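You operate a simulated robot arm through the tools that you are given. There is no shell and no other tool.

You run a simulated robot arm. Do the job below in one go: nothing can be reset, and whatever is moved stays where it is left.

## Task
Get the lower shaft winding again.
Fine: shut the guard, latch the shaft, close the nip and set the clutch to LOWER, then press START once.
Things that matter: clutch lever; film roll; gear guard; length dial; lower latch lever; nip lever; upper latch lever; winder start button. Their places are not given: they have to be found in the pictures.

Only the result counts: the job must be done as asked and must still hold three seconds after the hand-in. Knocking over, shifting, dropping, spilling or breaking anything else fails it.

## Robot
A 6-joint arm with a two-finger gripper, fixed in place. Base frame: the origin is on the floor under the middle of its stand, x ahead of it, y to its left, z up. Lengths are in mm, angles in degrees, forces in N, time in s.
With the tool pointing down near the work surface it reaches from about 100 to 940 mm from the base axis. Its first joint turns from -166.0 to 166.0 degrees. Payload 3.43 kg.
The tool frame sits at the grasp point between the pads (the TCP): z along the fingers, y along the line on which they close. The tips reach 20 mm beyond it. The gripper opens to 190 mm; its body begins 248 mm behind the TCP.
Orientation is that of the tool frame in the base frame, as a unit quaternion [w, x, y, z]. With the fingers straight down and closing along the base's y, the tool's x points along the base's -x, its y along +y and its z along -z.

## Interface
- The arm moves only by the tool step_arm. Its argument "rows" is a list that holds one entry, the list of rows, each a list of 6 numbers: the shift along the base's x, y, z in units of 25 mm (1.0 is 25 mm), then the turn, a rotation vector about the base's x, y, z in units of 8 degrees (1.0 is 8 degrees). In form: [[[dx, dy, dz, ax, ay, az], ...]]. A call has 1 to 20 rows; each row shifts and turns the commanded pose from where the row before left it. "hand" is the opening, from 0 (shut) to 1 (fully open), set as the call begins (left out, the last holds). A call with a number of a shift or a turn outside -1 to 1 is refused whole. A row lasts 0.2 s, in which the tool goes at most 50 mm and 8.6 degrees; a call with a longer step from one row to the next is refused whole, and so is a gripper value outside its range. A pose out of reach is approached as far as the arm can. The call stops where the force on the tool passes 50 N (or 10 N more than at its start, if that is more) or the arm is blocked; 0.2 s more then pass. Each finger travels about 153 mm/s and halts on what it meets, pressing with about 39 N; the grip force reading is that of the motor and also rises with nothing between the fingers. The clock runs only during rows and for 0.2 s after the last one: add rows that do not move to give the fingers time. The reply holds the time, the measured pose of the TCP, the force on the tool along the base axes, the opening and the grip force, in the units named above and with some noise, with the torque about the TCP (base axes, N m) and any sound that the robot's microphone picked up, and new pictures: "show" is both (left out), scene, wrist or none.
- Cameras (640 x 400 px; columns grow to the right, rows downward): "scene" is fixed at [224.8, -489.5, 1576.4]; the picture's right is [0.32, -0.95, 0.00], its down [-0.26, -0.09, -0.96] and it looks along [0.91, 0.31, -0.27] (base axes); focal length 282 px, centre (320, 200). "wrist" rides on the gripper at [70, -8, -288] in the tool frame; the picture's right is [0.12, 0.99, 0.00], its down [-0.96, 0.12, -0.25] and it looks along [-0.25, 0.03, 0.97] (tool axes); focal length 261 px, centre (320, 200).
- slide_trunk(by): moves the trunk up (or, below 0, down) by that many mm; the arm rides with it, the base frame stays. It gives what a move gives, with no picture.
- locate(camera, pixels): for up to 12 pixels [column, row] of the newest picture of that camera ("zoom" is the newest enlarged one), the place [x, y, z] in the base frame of the surface seen there, good to about 2 mm, but the place of the scene camera against the robot may be out by one fixed shift of up to 25 mm in any direction. The clock stands still meanwhile.
- enlarge(camera, box): a new picture of the part [left, top, right, bottom] of that camera's present view, enlarged. The clock stands still meanwhile.
- job_done(): hands the job in; it is judged then, once.

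Unless the task says otherwise, let go and move clear before handing in.

The tools are called after "Request:" as name(argument=value, ...) on one line, values as JSON. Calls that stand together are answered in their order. step_arm: Moves the arm, as the interface text tells. Its arguments: {"type":"object","properties":{"rows":{"type":"array","items":{"type":"array","items":{"type":"array","items":{"type":"number"}}}},"hand":{"type":"number"},"show":{"type":"string","enum":["both","scene","wrist","none"]}},"required":["rows"]} The other tools are called the same way: slide_trunk (by) moves the trunk up or down; locate (camera, pixels) gives the place of the surface under pixels of a picture; enlarge (camera, box) takes an enlarged picture of a part of a camera's view; job_done () hands the job in.

At the start:

```text
clock: 0.0
eef_pos: [616.2, -100.4, 1537.3]
tool_rot: [0.0, 0.001, 1.0, 0.0]
contact_force: [0.5, 0.8, 0.1]
wrist_torque: [0.0, 0.0, 0.01]
finger_gap: 189.8
gripper_force: 0.1
trunk travel left (down, up): [-350.0, 90.0]
```

scene: 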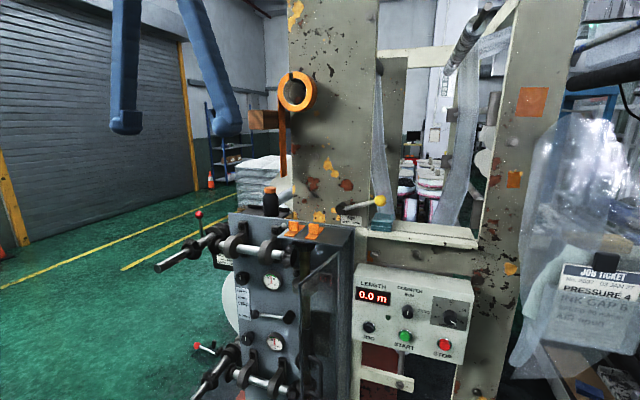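
wrist: 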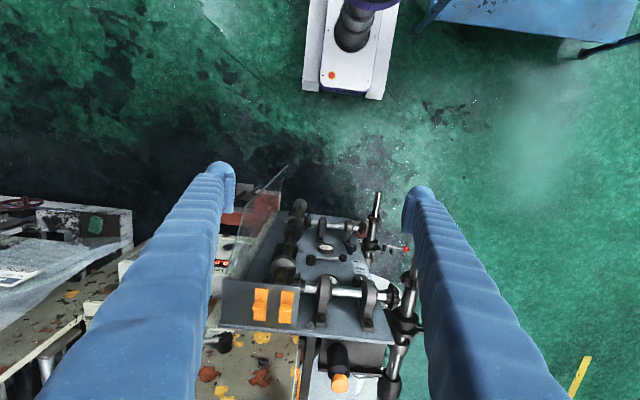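

The scene picture shows the winder: gear box with shafts at about (260,300), control panel at (410,320), and the yellow-ball lever at (378,200). I'll enlarge several parts to identify each item before moving.

Request:
enlarge(camera="scene", box=[140, 180, 360, 400])

Request:
enlarge(camera="scene", box=[330, 180, 500, 400])

Request:
enlarge(camera="wrist", box=[180, 150, 440, 400])

Request:
enlarge(camera="scene", box=[520, 220, 640, 400])

```text
1.82 times, centred on (250, 290) of scene
```

zoom: 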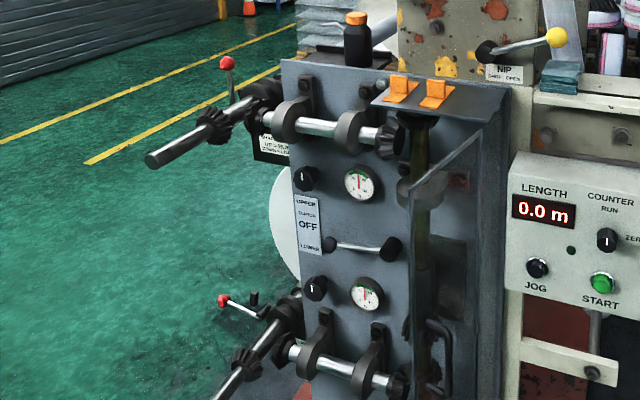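

```text
1.82 times, centred on (415, 290) of scene
```

zoom: 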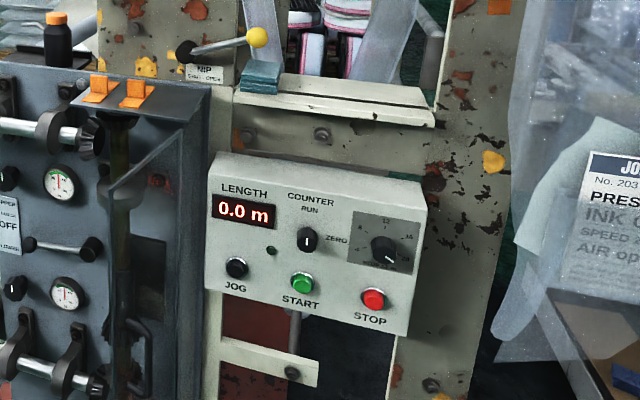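

```text
1.60 times, centred on (310, 275) of wrist
```

zoom: 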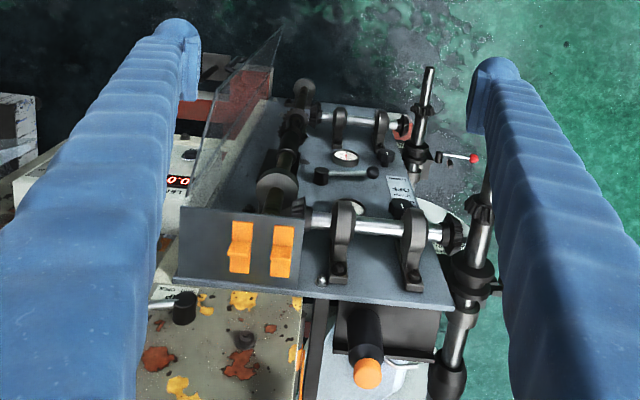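

```text
2.22 times, centred on (580, 310) of scene
```

zoom: 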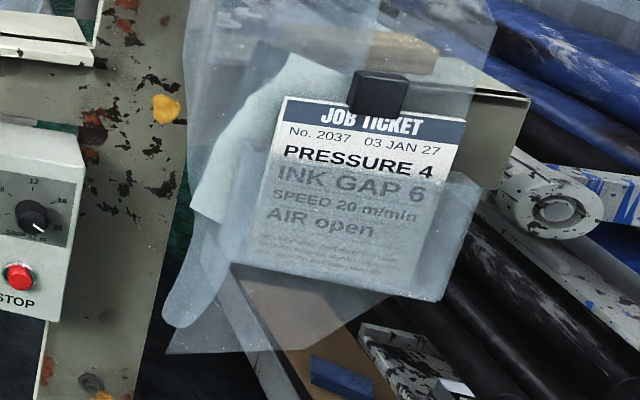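

The grey gearbox has a clear panel standing open at zoom (440,170–400), a clutch lever at scene (272,316), and red-knobbed latches at (200,213) and (195,345). I need closer views of each.

Request:
enlarge(camera="scene", box=[220, 200, 370, 294])

Request:
enlarge(camera="scene", box=[220, 290, 370, 384])

Request:
enlarge(camera="scene", box=[150, 200, 250, 290])

Request:
enlarge(camera="scene", box=[170, 320, 300, 400])

Request:
enlarge(camera="scene", box=[320, 180, 400, 240])

Request:
enlarge(camera="scene", box=[350, 260, 480, 360])

Request:
enlarge(camera="wrist", box=[220, 180, 420, 300])

```text
4.26 times, centred on (295, 247) of scene
```

zoom: 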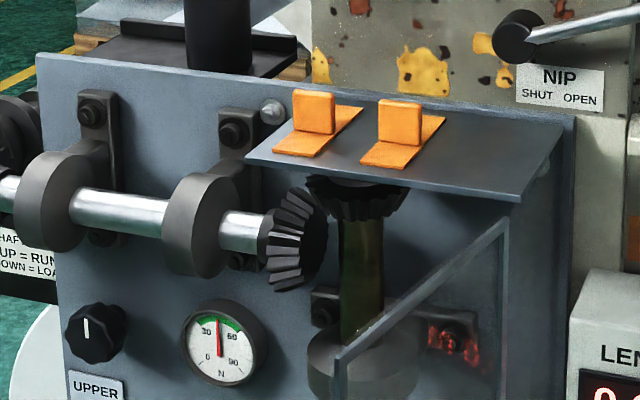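

```text
4.26 times, centred on (295, 337) of scene
```

zoom: 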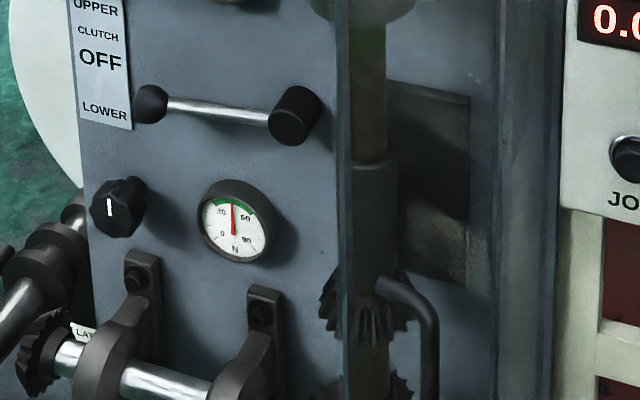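

```text
4.44 times, centred on (200, 245) of scene
```

zoom: 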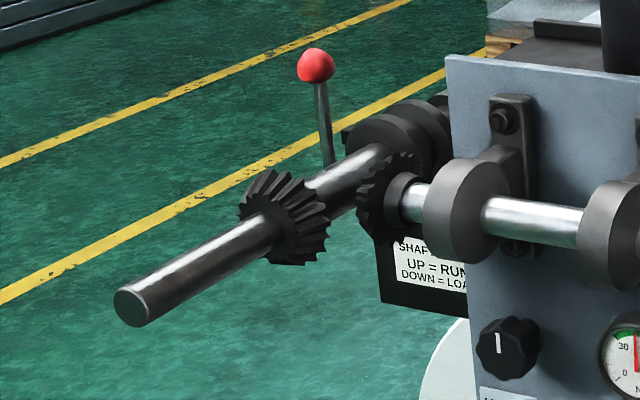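

```text
4.92 times, centred on (235, 360) of scene
```

zoom: 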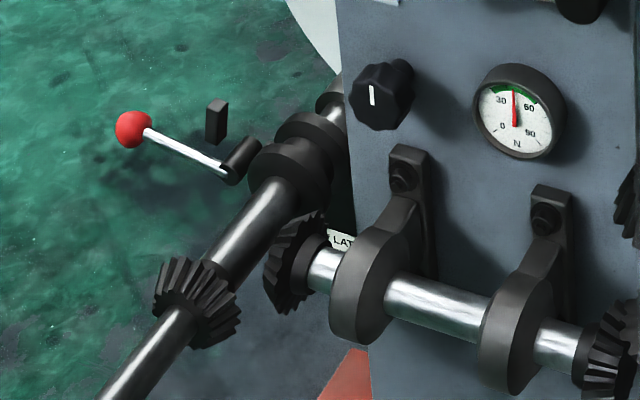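

```text
6.67 times, centred on (360, 210) of scene
```

zoom: 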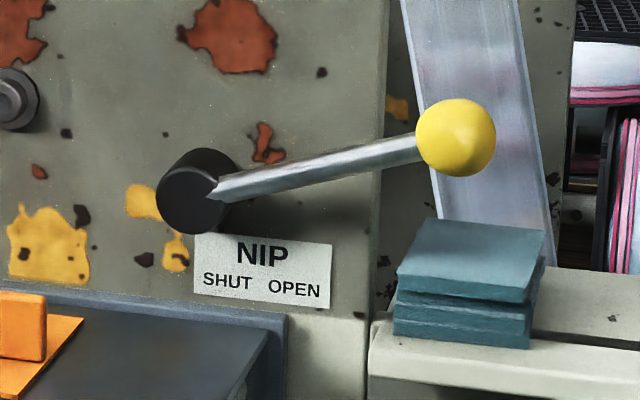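

```text
4.00 times, centred on (415, 310) of scene
```

zoom: 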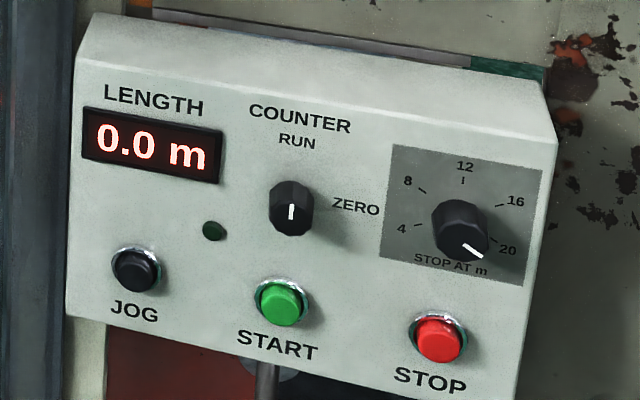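

```text
3.20 times, centred on (320, 240) of wrist
```

zoom: 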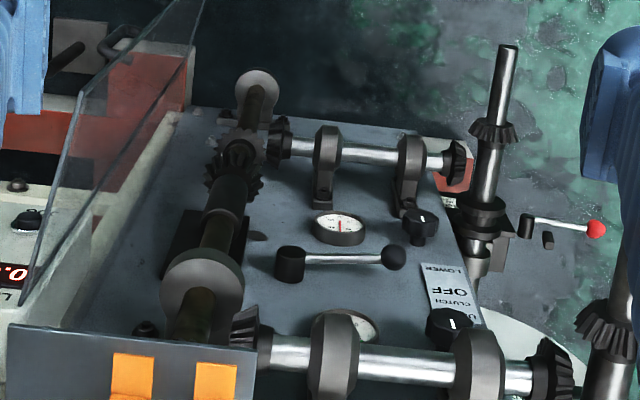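

The labels read: shaft latch "UP = RUN, DOWN = LOAD" with the lower lever not up, nip lever at OPEN (ball right at scene (378,200)), and the clutch knob between OFF and LOWER. Next I'll locate matching features in both cameras to find the scene camera's offset and the geometry.

Request:
locate(camera="scene", pixels=[[378, 201], [346, 204], [200, 213], [196, 345], [255, 314], [290, 317], [405, 337], [445, 345], [271, 282], [274, 343], [295, 230], [315, 230]])

Request:
locate(camera="wrist", pixels=[[405, 249], [342, 258], [311, 260], [326, 248], [282, 299], [258, 297], [340, 383], [232, 240], [285, 170], [223, 330], [376, 210], [230, 278]])

Request:
locate(camera="scene", pixels=[[320, 275], [340, 255], [299, 285], [300, 330], [321, 365], [301, 390], [336, 254], [338, 300], [229, 215], [353, 230], [230, 300], [412, 186]])

```text
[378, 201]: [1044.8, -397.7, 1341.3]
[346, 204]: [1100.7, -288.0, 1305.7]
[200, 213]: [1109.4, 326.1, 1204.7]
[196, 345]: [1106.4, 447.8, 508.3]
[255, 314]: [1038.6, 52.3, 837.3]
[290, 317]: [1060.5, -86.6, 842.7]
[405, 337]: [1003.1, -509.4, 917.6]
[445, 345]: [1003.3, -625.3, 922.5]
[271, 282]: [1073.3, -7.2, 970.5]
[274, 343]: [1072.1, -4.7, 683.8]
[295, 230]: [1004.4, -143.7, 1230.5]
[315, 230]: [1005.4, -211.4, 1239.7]
```

```text
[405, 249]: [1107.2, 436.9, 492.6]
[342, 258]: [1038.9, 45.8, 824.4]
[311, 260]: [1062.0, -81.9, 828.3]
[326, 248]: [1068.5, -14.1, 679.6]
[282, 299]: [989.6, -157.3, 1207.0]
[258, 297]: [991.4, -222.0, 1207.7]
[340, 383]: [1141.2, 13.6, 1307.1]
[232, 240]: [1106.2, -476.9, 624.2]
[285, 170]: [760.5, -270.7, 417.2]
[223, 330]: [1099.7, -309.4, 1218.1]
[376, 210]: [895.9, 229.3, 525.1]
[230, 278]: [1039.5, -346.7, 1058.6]
```

```text
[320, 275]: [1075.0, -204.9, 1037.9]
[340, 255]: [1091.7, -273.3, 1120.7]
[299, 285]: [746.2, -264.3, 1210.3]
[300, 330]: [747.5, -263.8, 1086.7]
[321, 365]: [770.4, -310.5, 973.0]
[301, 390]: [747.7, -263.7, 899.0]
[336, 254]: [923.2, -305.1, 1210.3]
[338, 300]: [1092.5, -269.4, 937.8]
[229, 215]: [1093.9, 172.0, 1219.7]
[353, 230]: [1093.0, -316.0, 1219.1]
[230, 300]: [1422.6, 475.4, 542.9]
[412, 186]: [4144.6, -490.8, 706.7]
```

The machine face sits near x≈1093, the clutch knob is at about (1039, 46, 824), and the guard's free edge is at about (747, -264). I'll take a closer look at the guard, its hinge side, and more surface points.

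Request:
enlarge(camera="scene", box=[280, 230, 370, 320])

Request:
enlarge(camera="scene", box=[270, 310, 370, 400])

Request:
enlarge(camera="wrist", box=[200, 155, 330, 350])

Request:
locate(camera="scene", pixels=[[330, 260], [335, 275], [315, 300], [328, 330], [320, 350], [322, 380], [319, 395], [337, 260], [337, 280], [336, 320], [310, 272], [345, 253]])

Request:
locate(camera="wrist", pixels=[[228, 270], [236, 260], [260, 215], [280, 180], [289, 166], [255, 195], [262, 185], [244, 245], [270, 220], [240, 275], [222, 282], [335, 308]])

```text
4.44 times, centred on (325, 275) of scene
```

zoom: 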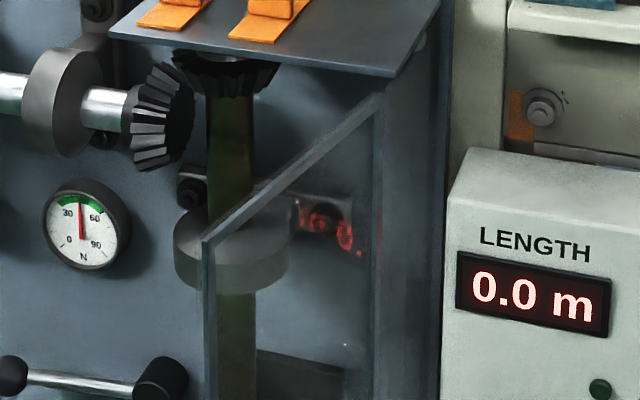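

```text
4.44 times, centred on (320, 355) of scene
```

zoom: 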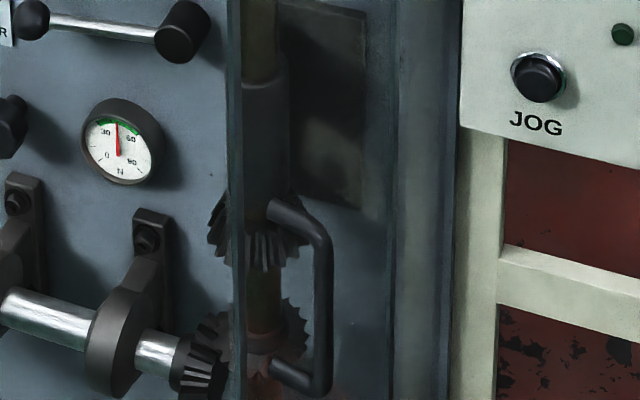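

```text
2.05 times, centred on (265, 252) of wrist
```

zoom: 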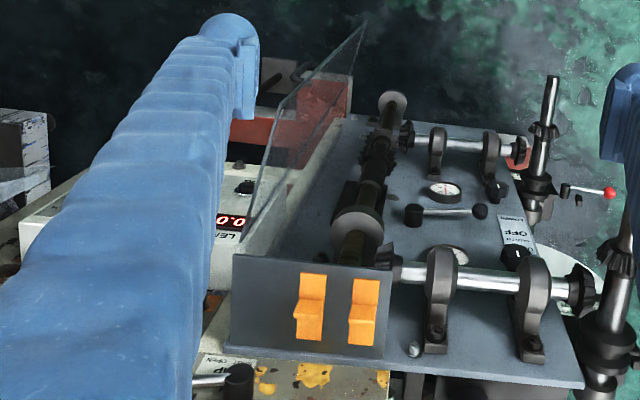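

```text
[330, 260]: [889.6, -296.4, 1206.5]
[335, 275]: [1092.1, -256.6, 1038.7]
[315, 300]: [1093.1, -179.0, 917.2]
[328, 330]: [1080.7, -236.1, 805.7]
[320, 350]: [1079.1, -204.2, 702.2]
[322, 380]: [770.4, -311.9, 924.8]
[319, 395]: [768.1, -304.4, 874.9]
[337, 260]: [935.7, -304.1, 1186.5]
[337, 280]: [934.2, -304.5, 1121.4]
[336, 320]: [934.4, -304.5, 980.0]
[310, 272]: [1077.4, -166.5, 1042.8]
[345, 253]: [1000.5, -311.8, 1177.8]
```

```text
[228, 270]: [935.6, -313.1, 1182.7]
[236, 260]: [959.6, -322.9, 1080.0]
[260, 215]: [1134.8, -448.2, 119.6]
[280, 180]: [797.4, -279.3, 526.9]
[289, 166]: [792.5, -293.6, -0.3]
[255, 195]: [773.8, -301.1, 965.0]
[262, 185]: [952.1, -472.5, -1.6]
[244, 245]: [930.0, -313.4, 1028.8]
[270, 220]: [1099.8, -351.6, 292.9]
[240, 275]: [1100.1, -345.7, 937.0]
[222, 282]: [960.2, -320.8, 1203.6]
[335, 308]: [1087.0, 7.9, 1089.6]
```

The guard's hinge line is near (935, -305) with the free edge at (747, -264), so it must swing about 78° to the closed position. Next I'll calibrate scene against wrist using shared flat surfaces and check the clutch label heights.

Request:
locate(camera="scene", pixels=[[330, 240], [345, 232], [240, 293], [243, 304], [246, 315], [285, 345], [262, 297], [240, 230], [219, 353], [214, 344], [210, 350], [225, 357]])

Request:
locate(camera="wrist", pixels=[[245, 310], [270, 315], [355, 265], [361, 272], [366, 280], [320, 235], [350, 240], [386, 245], [391, 255], [375, 251], [395, 247], [380, 242]])

Request:
enlarge(camera="wrist", box=[330, 220, 430, 290])

Request:
enlarge(camera="scene", box=[180, 320, 250, 380])

```text
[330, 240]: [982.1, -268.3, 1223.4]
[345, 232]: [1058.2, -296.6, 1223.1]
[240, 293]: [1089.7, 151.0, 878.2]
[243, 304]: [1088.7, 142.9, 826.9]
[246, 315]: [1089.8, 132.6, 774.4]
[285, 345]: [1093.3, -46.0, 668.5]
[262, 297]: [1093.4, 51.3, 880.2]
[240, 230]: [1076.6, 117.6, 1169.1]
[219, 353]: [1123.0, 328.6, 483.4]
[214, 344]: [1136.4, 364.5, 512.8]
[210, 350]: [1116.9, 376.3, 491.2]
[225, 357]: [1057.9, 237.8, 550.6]
```

```text
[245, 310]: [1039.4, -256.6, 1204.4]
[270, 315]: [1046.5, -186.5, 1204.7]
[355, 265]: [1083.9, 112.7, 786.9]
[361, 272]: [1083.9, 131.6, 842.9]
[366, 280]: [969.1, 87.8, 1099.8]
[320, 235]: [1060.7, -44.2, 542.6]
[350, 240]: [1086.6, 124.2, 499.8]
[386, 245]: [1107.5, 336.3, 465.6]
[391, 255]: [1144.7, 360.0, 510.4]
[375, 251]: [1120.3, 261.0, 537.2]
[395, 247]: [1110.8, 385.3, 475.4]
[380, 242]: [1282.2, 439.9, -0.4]
```

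```text
5.71 times, centred on (380, 255) of wrist
```

zoom: 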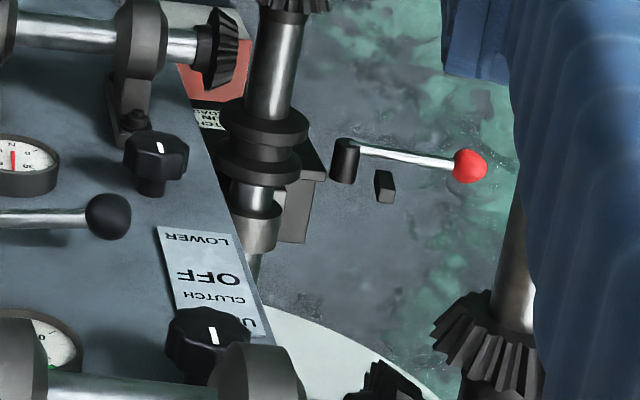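

```text
6.67 times, centred on (215, 350) of scene
```

zoom: 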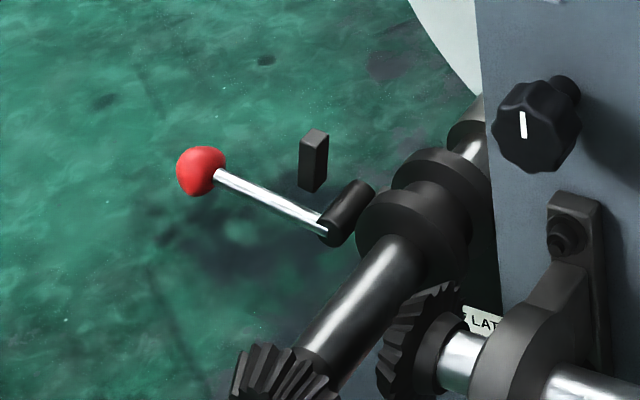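

Tray-top heights read 1223 in the scene picture and 1204.5 in the wrist picture, so the scene offset is about +19 in z and +6 in x. I'll pin y using the white knob mark at scene (258,339) and wrist (358,246), and look at the upper latch for reference.

Request:
locate(camera="scene", pixels=[[258.4, 338.7], [243.5, 304.2], [200, 213], [203, 232], [353, 230], [229, 215]])

Request:
locate(camera="wrist", pixels=[[358, 245.7], [367, 268.5], [356.5, 250], [405, 247]])

Request:
enlarge(camera="scene", box=[180, 195, 250, 260])

Request:
enlarge(camera="wrist", box=[330, 220, 400, 290])

```text
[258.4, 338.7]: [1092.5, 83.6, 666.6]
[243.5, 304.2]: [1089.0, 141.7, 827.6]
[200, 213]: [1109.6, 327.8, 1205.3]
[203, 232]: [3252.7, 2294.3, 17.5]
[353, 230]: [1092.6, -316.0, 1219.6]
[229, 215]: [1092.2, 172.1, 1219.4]
```

```text
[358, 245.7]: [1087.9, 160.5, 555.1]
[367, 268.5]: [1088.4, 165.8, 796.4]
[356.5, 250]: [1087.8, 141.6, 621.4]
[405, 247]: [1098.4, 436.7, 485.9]
```

```text
6.15 times, centred on (215, 228) of scene
```

zoom: 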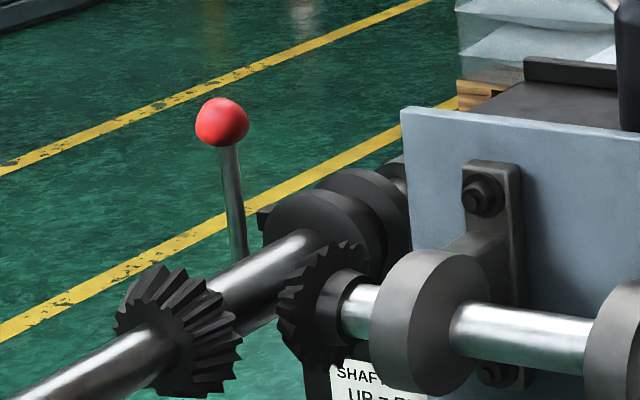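

```text
5.71 times, centred on (365, 255) of wrist
```

zoom: 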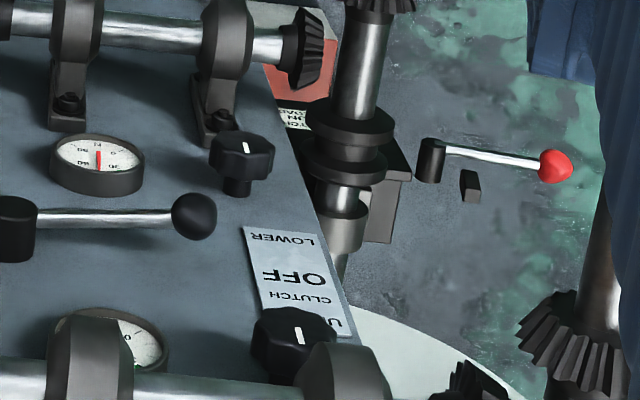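

I'll use the zoom picture directly for exact pixel matches: knob mark (246,148), OFF (295,278), LOWER (285,240), ball (555,166), hub (430,160), block (470,186).

Request:
locate(camera="zoom", pixels=[[246, 148], [294, 278], [284, 240], [552, 160], [558, 172], [430, 145], [424, 170], [470, 174], [472, 195], [450, 150], [195, 215], [15, 225]])

Request:
enlarge(camera="scene", box=[180, 290, 310, 372])

```text
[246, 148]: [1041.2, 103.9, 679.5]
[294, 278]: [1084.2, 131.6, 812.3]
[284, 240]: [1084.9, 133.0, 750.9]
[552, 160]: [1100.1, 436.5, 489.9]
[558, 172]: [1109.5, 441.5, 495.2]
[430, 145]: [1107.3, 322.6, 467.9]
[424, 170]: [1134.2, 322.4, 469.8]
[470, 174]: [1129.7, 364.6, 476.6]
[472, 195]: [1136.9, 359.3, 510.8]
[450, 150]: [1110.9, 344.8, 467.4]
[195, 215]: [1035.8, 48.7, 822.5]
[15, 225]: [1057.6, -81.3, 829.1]
```

```text
4.88 times, centred on (245, 331) of scene
```

zoom: 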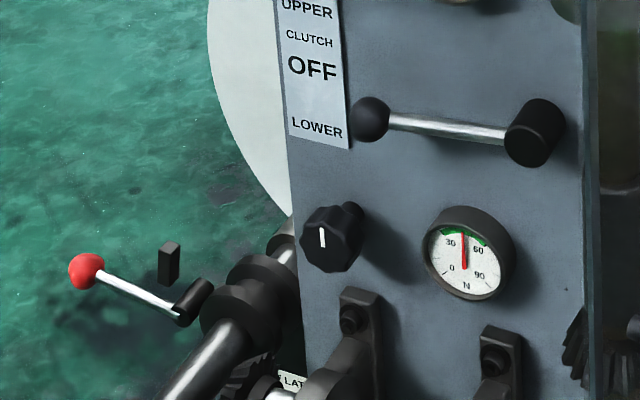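

Request:
locate(camera="zoom", pixels=[[322, 236], [312, 68], [317, 129], [87, 271], [180, 315], [195, 295], [167, 265], [370, 118], [540, 145], [285, 378], [218, 100], [245, 300]])

```text
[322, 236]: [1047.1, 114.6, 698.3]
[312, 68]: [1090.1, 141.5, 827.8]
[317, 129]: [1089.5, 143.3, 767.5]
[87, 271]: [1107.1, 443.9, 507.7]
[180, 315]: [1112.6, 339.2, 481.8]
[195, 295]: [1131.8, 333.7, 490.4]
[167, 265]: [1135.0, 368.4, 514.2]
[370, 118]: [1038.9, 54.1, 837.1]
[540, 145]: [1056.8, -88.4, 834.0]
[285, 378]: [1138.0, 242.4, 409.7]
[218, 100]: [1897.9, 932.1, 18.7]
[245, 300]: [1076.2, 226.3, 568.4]
```

Comparing matched points gives a scene offset of about (+5.6, +10.3, +18.6), so true place = scene reading minus that. Now I'll swing the tool to horizontal, pointing +x, in free space to check reach and get a front view.

Request:
step_arm(rows=[[[0.28, 0, -0.45, 0, -0.9375, 0], [0.28, 0, -0.45, 0, -0.9375, 0], [0.28, 0, -0.45, 0, -0.9375, 0], [0.28, 0, -0.45, 0, -0.9375, 0], [0.28, 0, -0.45, 0, -0.9375, 0], [0.28, 0, -0.45, 0, -0.9375, 0], [0.28, 0, -0.45, 0, -0.9375, 0], [0.28, 0, -0.45, 0, -0.9375, 0], [0.28, 0, -0.45, 0, -0.9375, 0], [0.28, 0, -0.45, 0, -0.9375, 0], [0.28, 0, -0.45, 0, -0.9375, 0], [0.28, 0, -0.45, 0, -0.9375, 0], [0, 0, 0, 0, 0, 0]]])

```text
clock: 2.8
eef_pos: [787.8, -112.3, 1468.1]
tool_rot: [0.671, -0.015, 0.741, 0.018]
contact_force: [-1.2, 0.7, -0.1]
wrist_torque: [-0.06, 0.04, -0.08]
finger_gap: 189.7
gripper_force: 0.2
out of reach, approached as far as the arm can: row 7, 8, 10, 11, 12
trunk travel left (down, up): [-350.0, 90.0]
```

scene: 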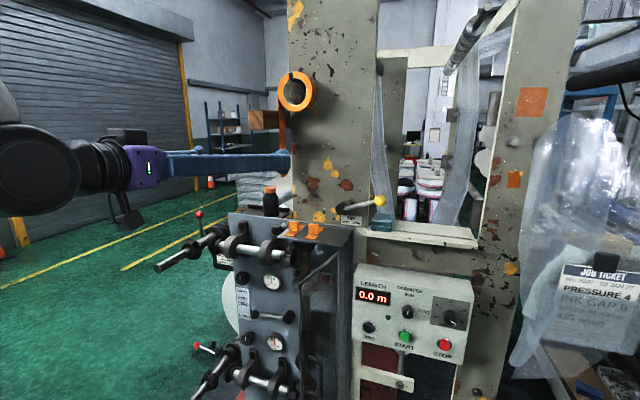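
wrist: 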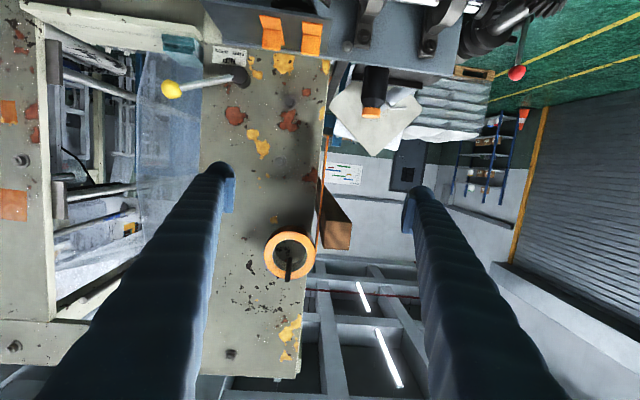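

The pose I asked for was too close in, and the arm ended at (788, -112, 1468) with the tool nearly level. I'll send a small forward shift to see whether the command resumes from the measured or the commanded pose.

Request:
step_arm(rows=[[[0, 0, 0, 0, 0, 0], [0.4, 0, 0, 0, 0, 0]]], show="none")

```text
clock: 3.4
eef_pos: [802.5, -113.4, 1463.9]
tool_rot: [0.67, -0.014, 0.742, 0.018]
contact_force: [0.1, 0.6, 0.5]
wrist_torque: [0.02, -0.03, -0.02]
finger_gap: 190.1
gripper_force: 0.1
trunk travel left (down, up): [-350.0, 90.0]
```

The command resumes from the measured pose. From this wrist picture (upside-down) the nip ball is at (171,89), the hub at (240,75), and the teal pads at (180,45); I'll locate these and enlarge the area.

Request:
enlarge(camera="wrist", box=[130, 20, 290, 120])

Request:
locate(camera="wrist", pixels=[[171, 89], [165, 89], [240, 77], [205, 82], [180, 45], [180, 38], [190, 55], [225, 55], [228, 172], [412, 205], [372, 112], [290, 250]])

Request:
locate(camera="scene", pixels=[[378, 195], [383, 200], [385, 215], [378, 222], [348, 205], [362, 202], [295, 90], [270, 195], [288, 165], [180, 158], [280, 165], [160, 160]])

```text
4.00 times, centred on (210, 70) of wrist
```

zoom: 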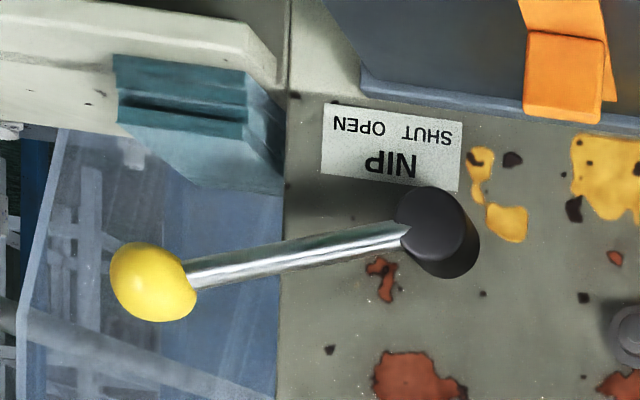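

```text
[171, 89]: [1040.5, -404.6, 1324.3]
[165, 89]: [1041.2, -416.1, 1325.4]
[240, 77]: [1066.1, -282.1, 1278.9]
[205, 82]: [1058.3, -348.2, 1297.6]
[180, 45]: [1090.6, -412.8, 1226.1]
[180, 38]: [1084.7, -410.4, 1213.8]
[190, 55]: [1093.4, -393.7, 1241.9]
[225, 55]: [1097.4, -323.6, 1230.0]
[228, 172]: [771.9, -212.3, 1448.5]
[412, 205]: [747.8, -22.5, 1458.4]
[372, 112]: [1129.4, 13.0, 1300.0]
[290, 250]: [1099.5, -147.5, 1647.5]
```

```text
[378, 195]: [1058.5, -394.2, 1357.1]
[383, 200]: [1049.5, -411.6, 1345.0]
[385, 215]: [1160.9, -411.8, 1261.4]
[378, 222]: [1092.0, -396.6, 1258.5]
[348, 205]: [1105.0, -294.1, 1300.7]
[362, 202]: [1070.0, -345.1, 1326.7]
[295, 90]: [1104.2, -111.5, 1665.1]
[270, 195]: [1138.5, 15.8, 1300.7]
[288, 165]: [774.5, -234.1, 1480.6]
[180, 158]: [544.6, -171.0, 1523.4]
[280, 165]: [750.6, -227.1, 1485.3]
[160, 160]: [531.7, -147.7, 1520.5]
```

The nip lever lies in the plane x≈1063: hub about (·, -287, 1283), ball centre about (1060, -405, 1322), and the pads top out at z≈1242 with x≥1085. I'll close the fingers and check the closed tip's size in the pictures.

Request:
step_arm(rows=[[[0, 0, 0, 0, 0, 0], [0, 0, 0, 0, 0, 0], [0, 0, 0, 0, 0, 0], [0, 0, 0, 0, 0, 0]]], hand=0)

Request:
enlarge(camera="scene", box=[60, 80, 320, 240])

```text
clock: 4.4
eef_pos: [801.5, -113.2, 1464.8]
tool_rot: [0.671, -0.013, 0.741, 0.017]
contact_force: [-0.8, -0.4, -0.2]
wrist_torque: [0.0, 0.01, 0.02]
finger_gap: 0.1
gripper_force: 34.3
trunk travel left (down, up): [-350.0, 90.0]
```

scene: 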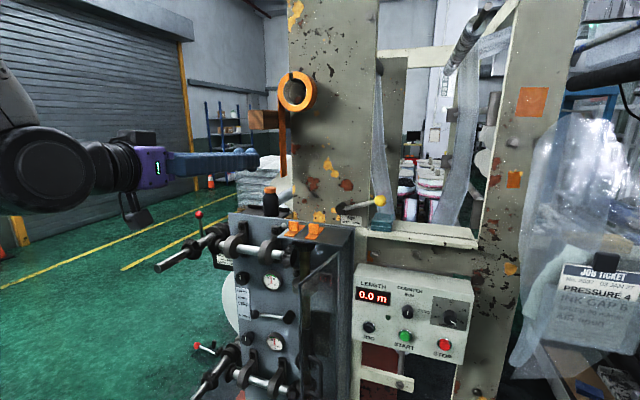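
wrist: 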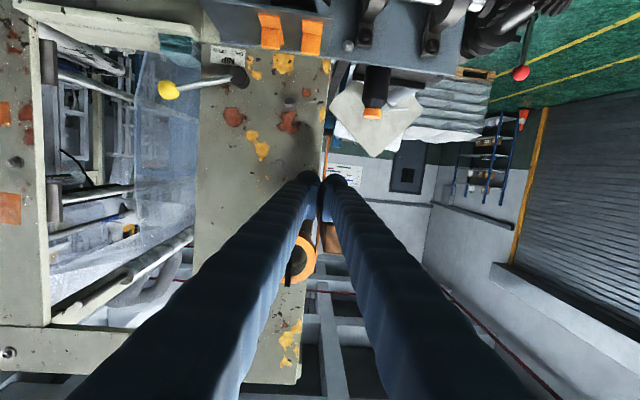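

```text
2.46 times, centred on (190, 160) of scene
```

zoom: 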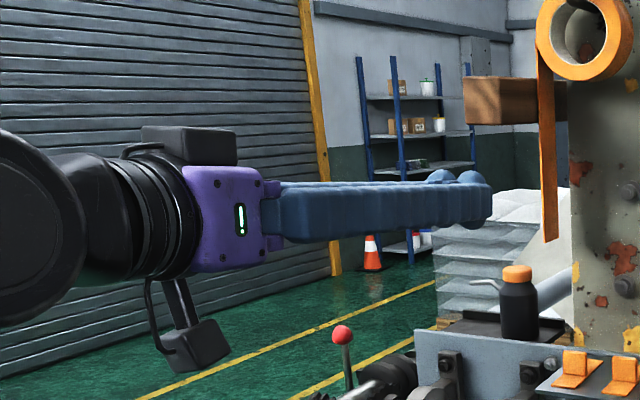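

The closed fingers look roughly 55 mm wide by 40 mm tall at the tip. I'll measure that from the zoom.

Request:
locate(camera="zoom", pixels=[[440, 186], [440, 226], [488, 190], [488, 215], [440, 175], [472, 174], [420, 205], [350, 185], [350, 232], [205, 365], [270, 200], [200, 260]])

Request:
locate(camera="wrist", pixels=[[298, 182], [308, 174], [322, 185], [335, 178], [345, 185], [280, 205], [365, 205]])

```text
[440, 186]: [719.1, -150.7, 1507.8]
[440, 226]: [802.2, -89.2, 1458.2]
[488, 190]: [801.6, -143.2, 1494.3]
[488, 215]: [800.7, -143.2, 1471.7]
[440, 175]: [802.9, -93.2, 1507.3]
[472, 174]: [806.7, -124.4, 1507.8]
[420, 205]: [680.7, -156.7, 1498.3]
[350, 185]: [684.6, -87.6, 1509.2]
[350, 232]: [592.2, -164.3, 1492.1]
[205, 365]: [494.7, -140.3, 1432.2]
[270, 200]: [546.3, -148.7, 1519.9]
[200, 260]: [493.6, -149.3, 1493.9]
```

```text
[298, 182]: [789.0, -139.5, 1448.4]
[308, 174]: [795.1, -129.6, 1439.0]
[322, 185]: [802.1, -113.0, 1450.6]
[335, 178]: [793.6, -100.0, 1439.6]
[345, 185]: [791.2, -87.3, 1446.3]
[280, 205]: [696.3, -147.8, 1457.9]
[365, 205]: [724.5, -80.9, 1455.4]
```

The closed tip measures roughly 60 mm × 50 mm. I plan to push the nip lever's ball over the top with the closed fingers, so first I'll check where the hanging film and the column bolts are relative to that sweep.

Request:
locate(camera="scene", pixels=[[383, 120], [380, 90], [388, 160], [384, 180], [322, 192], [332, 175], [360, 150], [345, 183], [400, 225], [430, 232], [470, 240], [375, 60]])

Request:
enlarge(camera="scene", box=[300, 120, 420, 240])

Request:
locate(camera="wrist", pixels=[[160, 130], [150, 170], [180, 110], [289, 109], [305, 92], [235, 115], [288, 122], [230, 70], [215, 52]])

```text
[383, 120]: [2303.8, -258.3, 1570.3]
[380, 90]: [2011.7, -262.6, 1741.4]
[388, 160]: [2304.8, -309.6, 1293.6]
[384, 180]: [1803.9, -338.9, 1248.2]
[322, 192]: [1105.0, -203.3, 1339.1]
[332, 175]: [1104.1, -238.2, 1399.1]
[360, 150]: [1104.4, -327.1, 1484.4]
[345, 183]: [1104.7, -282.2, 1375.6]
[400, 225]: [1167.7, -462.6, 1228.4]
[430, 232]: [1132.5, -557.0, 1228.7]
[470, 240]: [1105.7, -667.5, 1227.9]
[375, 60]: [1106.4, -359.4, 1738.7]
```

```text
3.33 times, centred on (360, 180) of scene
```

zoom: 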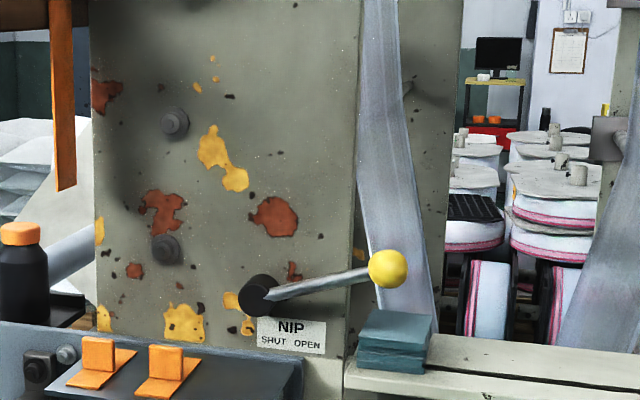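

```text
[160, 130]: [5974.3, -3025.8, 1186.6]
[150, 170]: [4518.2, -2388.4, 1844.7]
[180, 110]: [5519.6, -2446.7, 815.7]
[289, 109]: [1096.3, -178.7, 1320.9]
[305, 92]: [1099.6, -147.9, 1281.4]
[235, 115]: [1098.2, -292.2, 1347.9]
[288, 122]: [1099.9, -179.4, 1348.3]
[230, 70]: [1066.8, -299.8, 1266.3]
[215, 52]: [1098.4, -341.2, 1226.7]
```

The film hangs behind the column, and the bolts on the column at about y≈-180 only stick out slightly, so the sweep is clear if the tips stay at x≤1070. I'll stage in front of and below the nip ball and level the tool.

Request:
step_arm(rows=[[[0.46, -0.945, -0.625, 0, -0.055, -0.023], [0.46, -0.945, -0.625, 0, -0.055, -0.023], [0.46, -0.945, -0.625, 0, -0.055, -0.023], [0.46, -0.945, -0.625, 0, -0.055, -0.023], [0.46, -0.945, -0.625, 0, -0.055, -0.023], [0.46, -0.945, -0.625, 0, -0.055, -0.023], [0.46, -0.945, -0.625, 0, -0.055, -0.023], [0.46, -0.945, -0.625, 0, -0.055, -0.023], [0.46, -0.945, -0.625, 0, -0.055, -0.023], [0.46, -0.945, -0.625, 0, -0.055, -0.023], [0.46, -0.945, -0.625, 0, -0.055, -0.023], [0.46, -0.945, -0.625, 0, -0.055, -0.023], [0.46, -0.945, -0.625, 0, -0.055, -0.023], [0, 0, 0, 0, 0, 0]]])

```text
clock: 7.4
eef_pos: [948.8, -420.3, 1258.9]
tool_rot: [0.707, -0.001, 0.707, 0.005]
contact_force: [0.7, -0.2, -0.9]
wrist_torque: [-0.02, -0.01, 0.1]
finger_gap: 0.2
gripper_force: 34.2
trunk travel left (down, up): [-350.0, 90.0]
```

scene: 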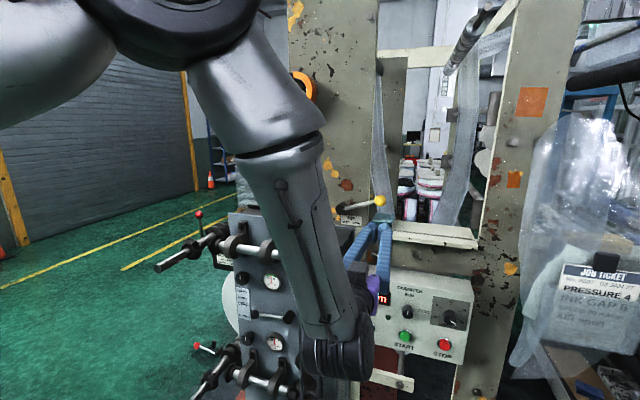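
wrist: 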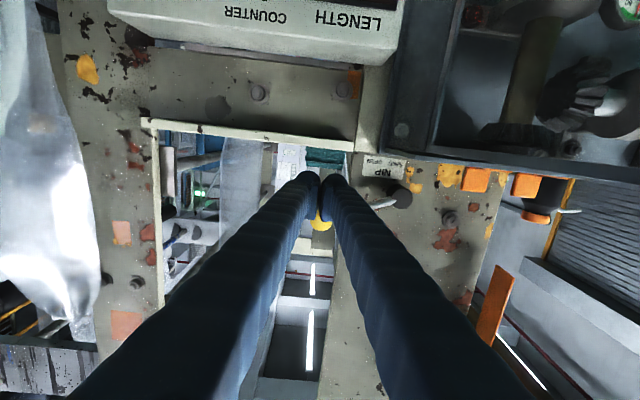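

The tool is level at (949, -420, 1259), with the ball at wrist (322,222) just above and beyond the tips. I'll advance 100 mm under the ball and then check clearance from the scene camera.

Request:
step_arm(rows=[[[1, 0, 0, 0, 0, 0], [1, 0, 0, 0, 0, 0], [1, 0, 0, 0, 0, 0], [0.9, 0, 0, 0, 0, 0], [0, 0, 0, 0, 0, 0]]])

Request:
enlarge(camera="scene", box=[320, 170, 420, 270])

Request:
enlarge(camera="wrist", box=[230, 100, 430, 260])

```text
clock: 8.6
eef_pos: [1047.4, -422.2, 1261.5]
tool_rot: [0.707, 0.0, 0.707, 0.004]
contact_force: [0.2, 0.4, 0.6]
wrist_torque: [-0.01, 0.0, -0.06]
finger_gap: 0.1
gripper_force: 34.8
trunk travel left (down, up): [-350.0, 90.0]
```

scene: 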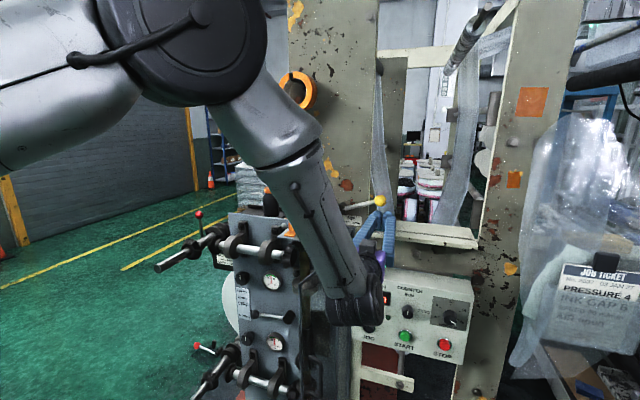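
wrist: 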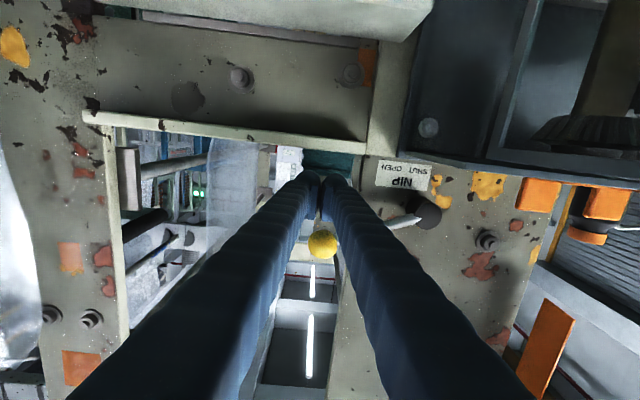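

```text
4.00 times, centred on (370, 220) of scene
```

zoom: 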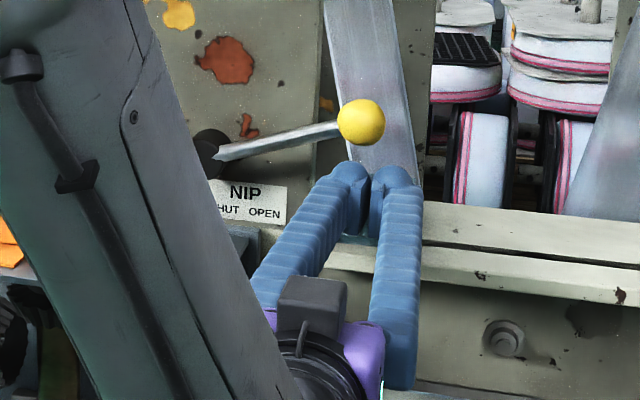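

```text
2.50 times, centred on (330, 180) of wrist
```

zoom: 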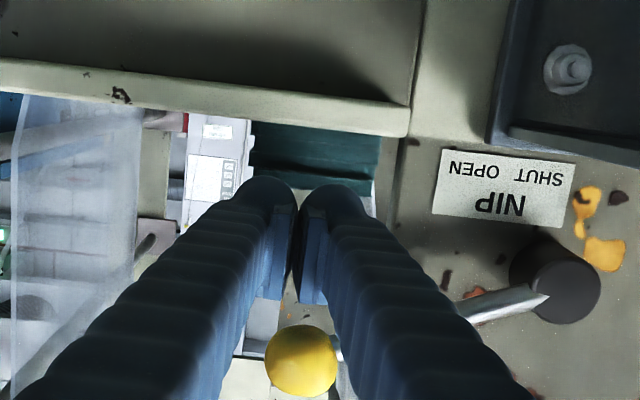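

The tips are now just under the ball (scene zoom (360,122), tips at (348,172)). I'll locate the ball and hub from this closer wrist view to refine the arc.

Request:
locate(camera="zoom", pixels=[[300, 360], [272, 360], [300, 330], [300, 390], [535, 300], [540, 260], [570, 320], [480, 308], [270, 190], [330, 190], [312, 165], [595, 290]])

```text
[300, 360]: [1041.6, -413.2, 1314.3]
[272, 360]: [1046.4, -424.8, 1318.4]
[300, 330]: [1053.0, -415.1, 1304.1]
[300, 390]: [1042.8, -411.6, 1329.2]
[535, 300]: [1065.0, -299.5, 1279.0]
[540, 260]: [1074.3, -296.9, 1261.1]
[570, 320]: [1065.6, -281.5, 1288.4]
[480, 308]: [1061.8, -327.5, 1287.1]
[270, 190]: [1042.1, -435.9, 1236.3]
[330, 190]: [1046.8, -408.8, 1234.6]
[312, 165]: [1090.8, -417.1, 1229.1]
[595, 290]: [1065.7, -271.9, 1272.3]
```

Ball centre is about (1061, -410, 1323) and hub centre about (·, -286, 1280), so the lever is about 130 mm long at 19° above horizontal. I'll lift along an arc from beneath, first part only, and check that the lever follows.

Request:
step_arm(rows=[[[0, -0.056, 0.74, 0, 0, 0], [0, 0.052, 0.768, 0, 0, 0], [0, 0.16, 0.748, 0, 0, 0], [0, 0.264, 0.724, 0, 0, 0], [0, 0.36, 0.676, 0, 0, 0], [0, 0.452, 0.624, 0, 0, 0], [0, 0, 0, 0, 0, 0]]])

Request:
enlarge(camera="scene", box=[300, 140, 420, 240])

```text
clock: 10.2
eef_pos: [1047.4, -389.1, 1371.0]
tool_rot: [0.707, 0.001, 0.707, 0.002]
contact_force: [1.2, -0.6, -0.4]
wrist_torque: [0.0, -0.02, -0.01]
finger_gap: 0.0
gripper_force: 34.0
trunk travel left (down, up): [-350.0, 90.0]
```

scene: 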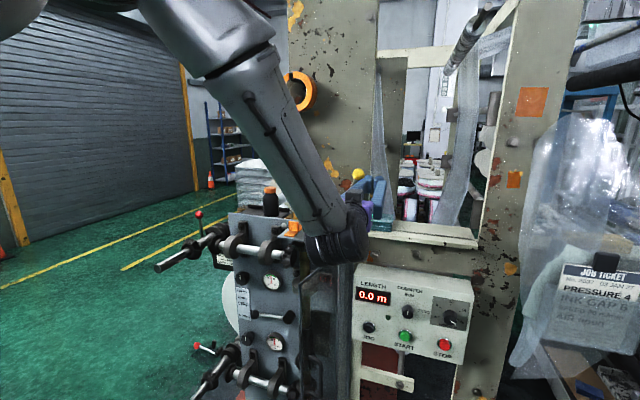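
wrist: 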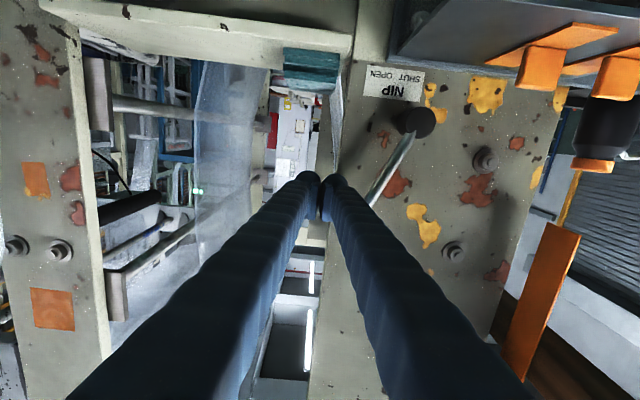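

```text
4.00 times, centred on (360, 190) of scene
```

zoom: 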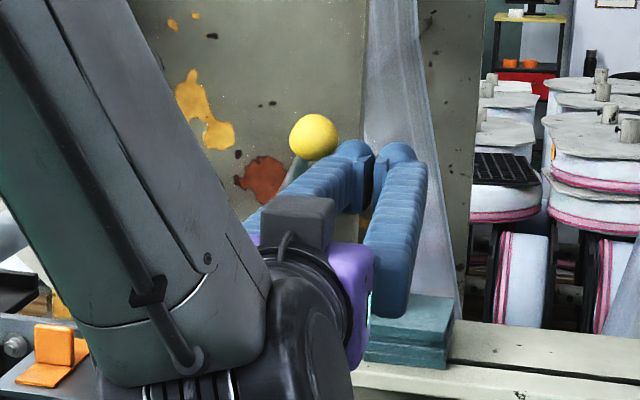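

The lever follows smoothly, ball now up near 65° (scene zoom (313,137)), with negligible force. I'll continue the arc over the top.

Request:
step_arm(rows=[[[0, 0.44, 0.452, 0, 0, 0], [0, 0.608, 0.472, 0, 0, 0], [0, 0.664, 0.384, 0, 0, 0], [0, 0.712, 0.288, 0, 0, 0], [0, 0.744, 0.184, 0, 0, 0], [0, 0.764, 0.08, 0, 0, 0], [0, 0.768, -0.028, 0, 0, 0], [0, 0.756, -0.132, 0, 0, 0], [0, 0.728, -0.236, 0, 0, 0], [0, 0, 0, 0, 0, 0]]])

Request:
enlarge(camera="scene", box=[260, 140, 380, 240])

```text
clock: 11.4
eef_pos: [1044.4, -332.7, 1409.1]
tool_rot: [0.704, 0.012, 0.71, -0.002]
contact_force: [2.6, -22.8, -5.9]
wrist_torque: [-0.15, 0.06, -0.25]
finger_gap: 0.1
gripper_force: 33.6
trunk travel left (down, up): [-350.0, 90.0]
stopped in row 6: the force on the tool passed its limit at 62 N (the readings are from after the stop); the commanded pose is now the measured one
```

scene: 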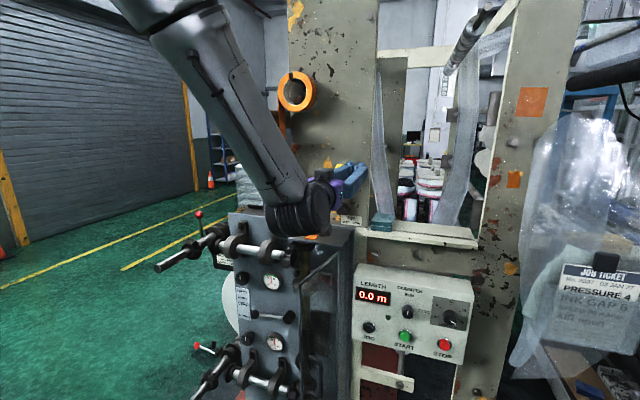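
wrist: 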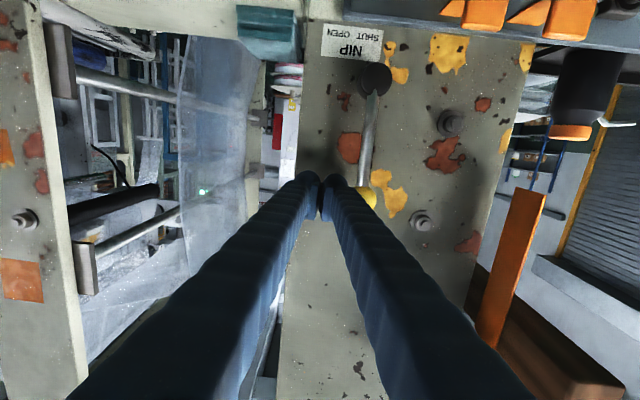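

```text
4.00 times, centred on (320, 190) of scene
```

zoom: 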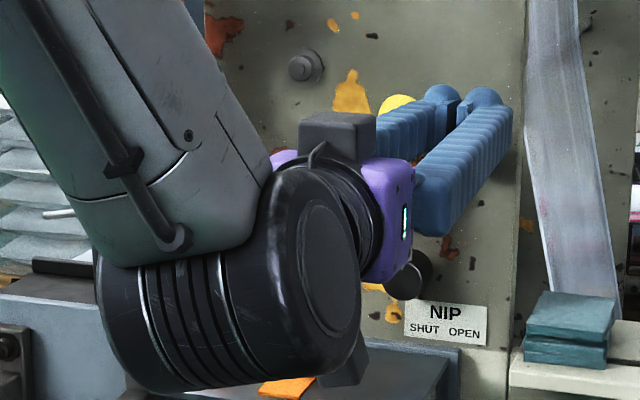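

The push stopped at 62 N with the stem pointing straight up in wrist view (hub (375,75) to ball (370,195)). That may be the SHUT end stop at 90°, so I'll look closely before pushing more.

Request:
enlarge(camera="wrist", box=[280, 20, 460, 240])

Request:
locate(camera="wrist", pixels=[[370, 192], [370, 200], [372, 120], [372, 160], [375, 78], [365, 78], [388, 78], [376, 66]])

```text
1.82 times, centred on (370, 130) of wrist
```

zoom: 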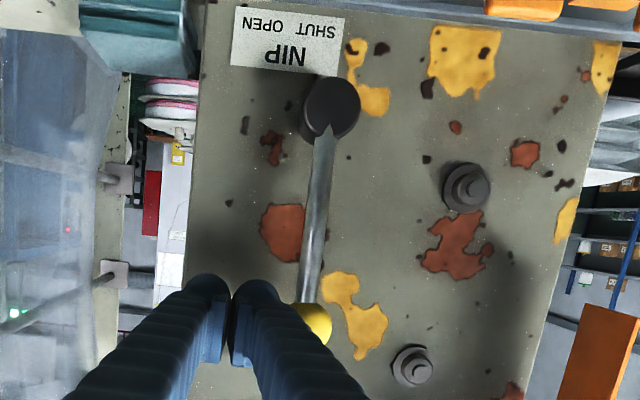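

```text
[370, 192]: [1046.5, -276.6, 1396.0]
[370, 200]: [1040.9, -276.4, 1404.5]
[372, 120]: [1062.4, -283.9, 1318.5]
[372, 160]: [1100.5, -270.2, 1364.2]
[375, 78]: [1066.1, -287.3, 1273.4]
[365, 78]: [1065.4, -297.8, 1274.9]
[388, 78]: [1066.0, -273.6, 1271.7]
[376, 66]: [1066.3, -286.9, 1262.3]
```

The stem now leans about 94° (ball at about y -277, z 1404). I'll push gently in small steps to see whether it is at a hard stop or just stiff.

Request:
step_arm(rows=[[[0, 0.1, 0, 0, 0, 0], [0, 0.1, 0, 0, 0, 0], [0, 0.1, 0, 0, 0, 0], [0, 0.1, 0, 0, 0, 0], [0, 0.1, 0, 0, 0, 0], [0, 0.1, 0, 0, 0, 0]]])

Request:
locate(camera="wrist", pixels=[[370, 192], [370, 200], [372, 120], [375, 78]])

```text
clock: 12.1
eef_pos: [1043.6, -332.3, 1408.4]
tool_rot: [0.705, 0.014, 0.709, -0.005]
contact_force: [0.4, -21.6, -5.4]
wrist_torque: [-0.15, 0.07, -0.22]
finger_gap: 0.1
gripper_force: 34.0
trunk travel left (down, up): [-350.0, 90.0]
stopped in row 3: the force on the tool passed its limit at 53 N (the readings are from after the stop); the commanded pose is now the measured one
```

scene: 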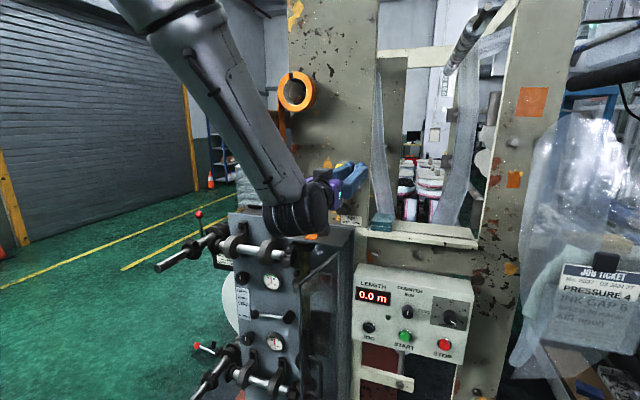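
wrist: 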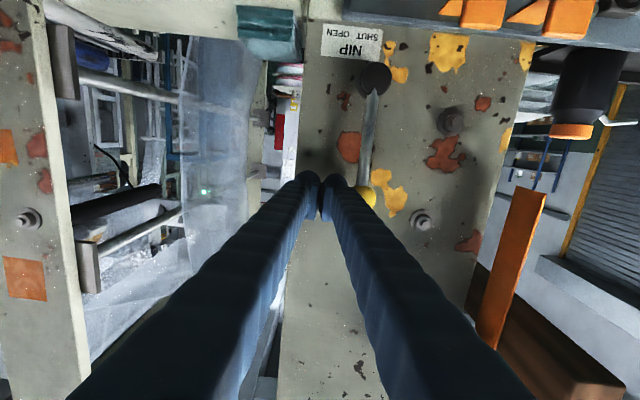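

```text
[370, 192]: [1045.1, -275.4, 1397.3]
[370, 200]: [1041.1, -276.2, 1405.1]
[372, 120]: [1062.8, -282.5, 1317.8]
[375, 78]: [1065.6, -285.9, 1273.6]
```

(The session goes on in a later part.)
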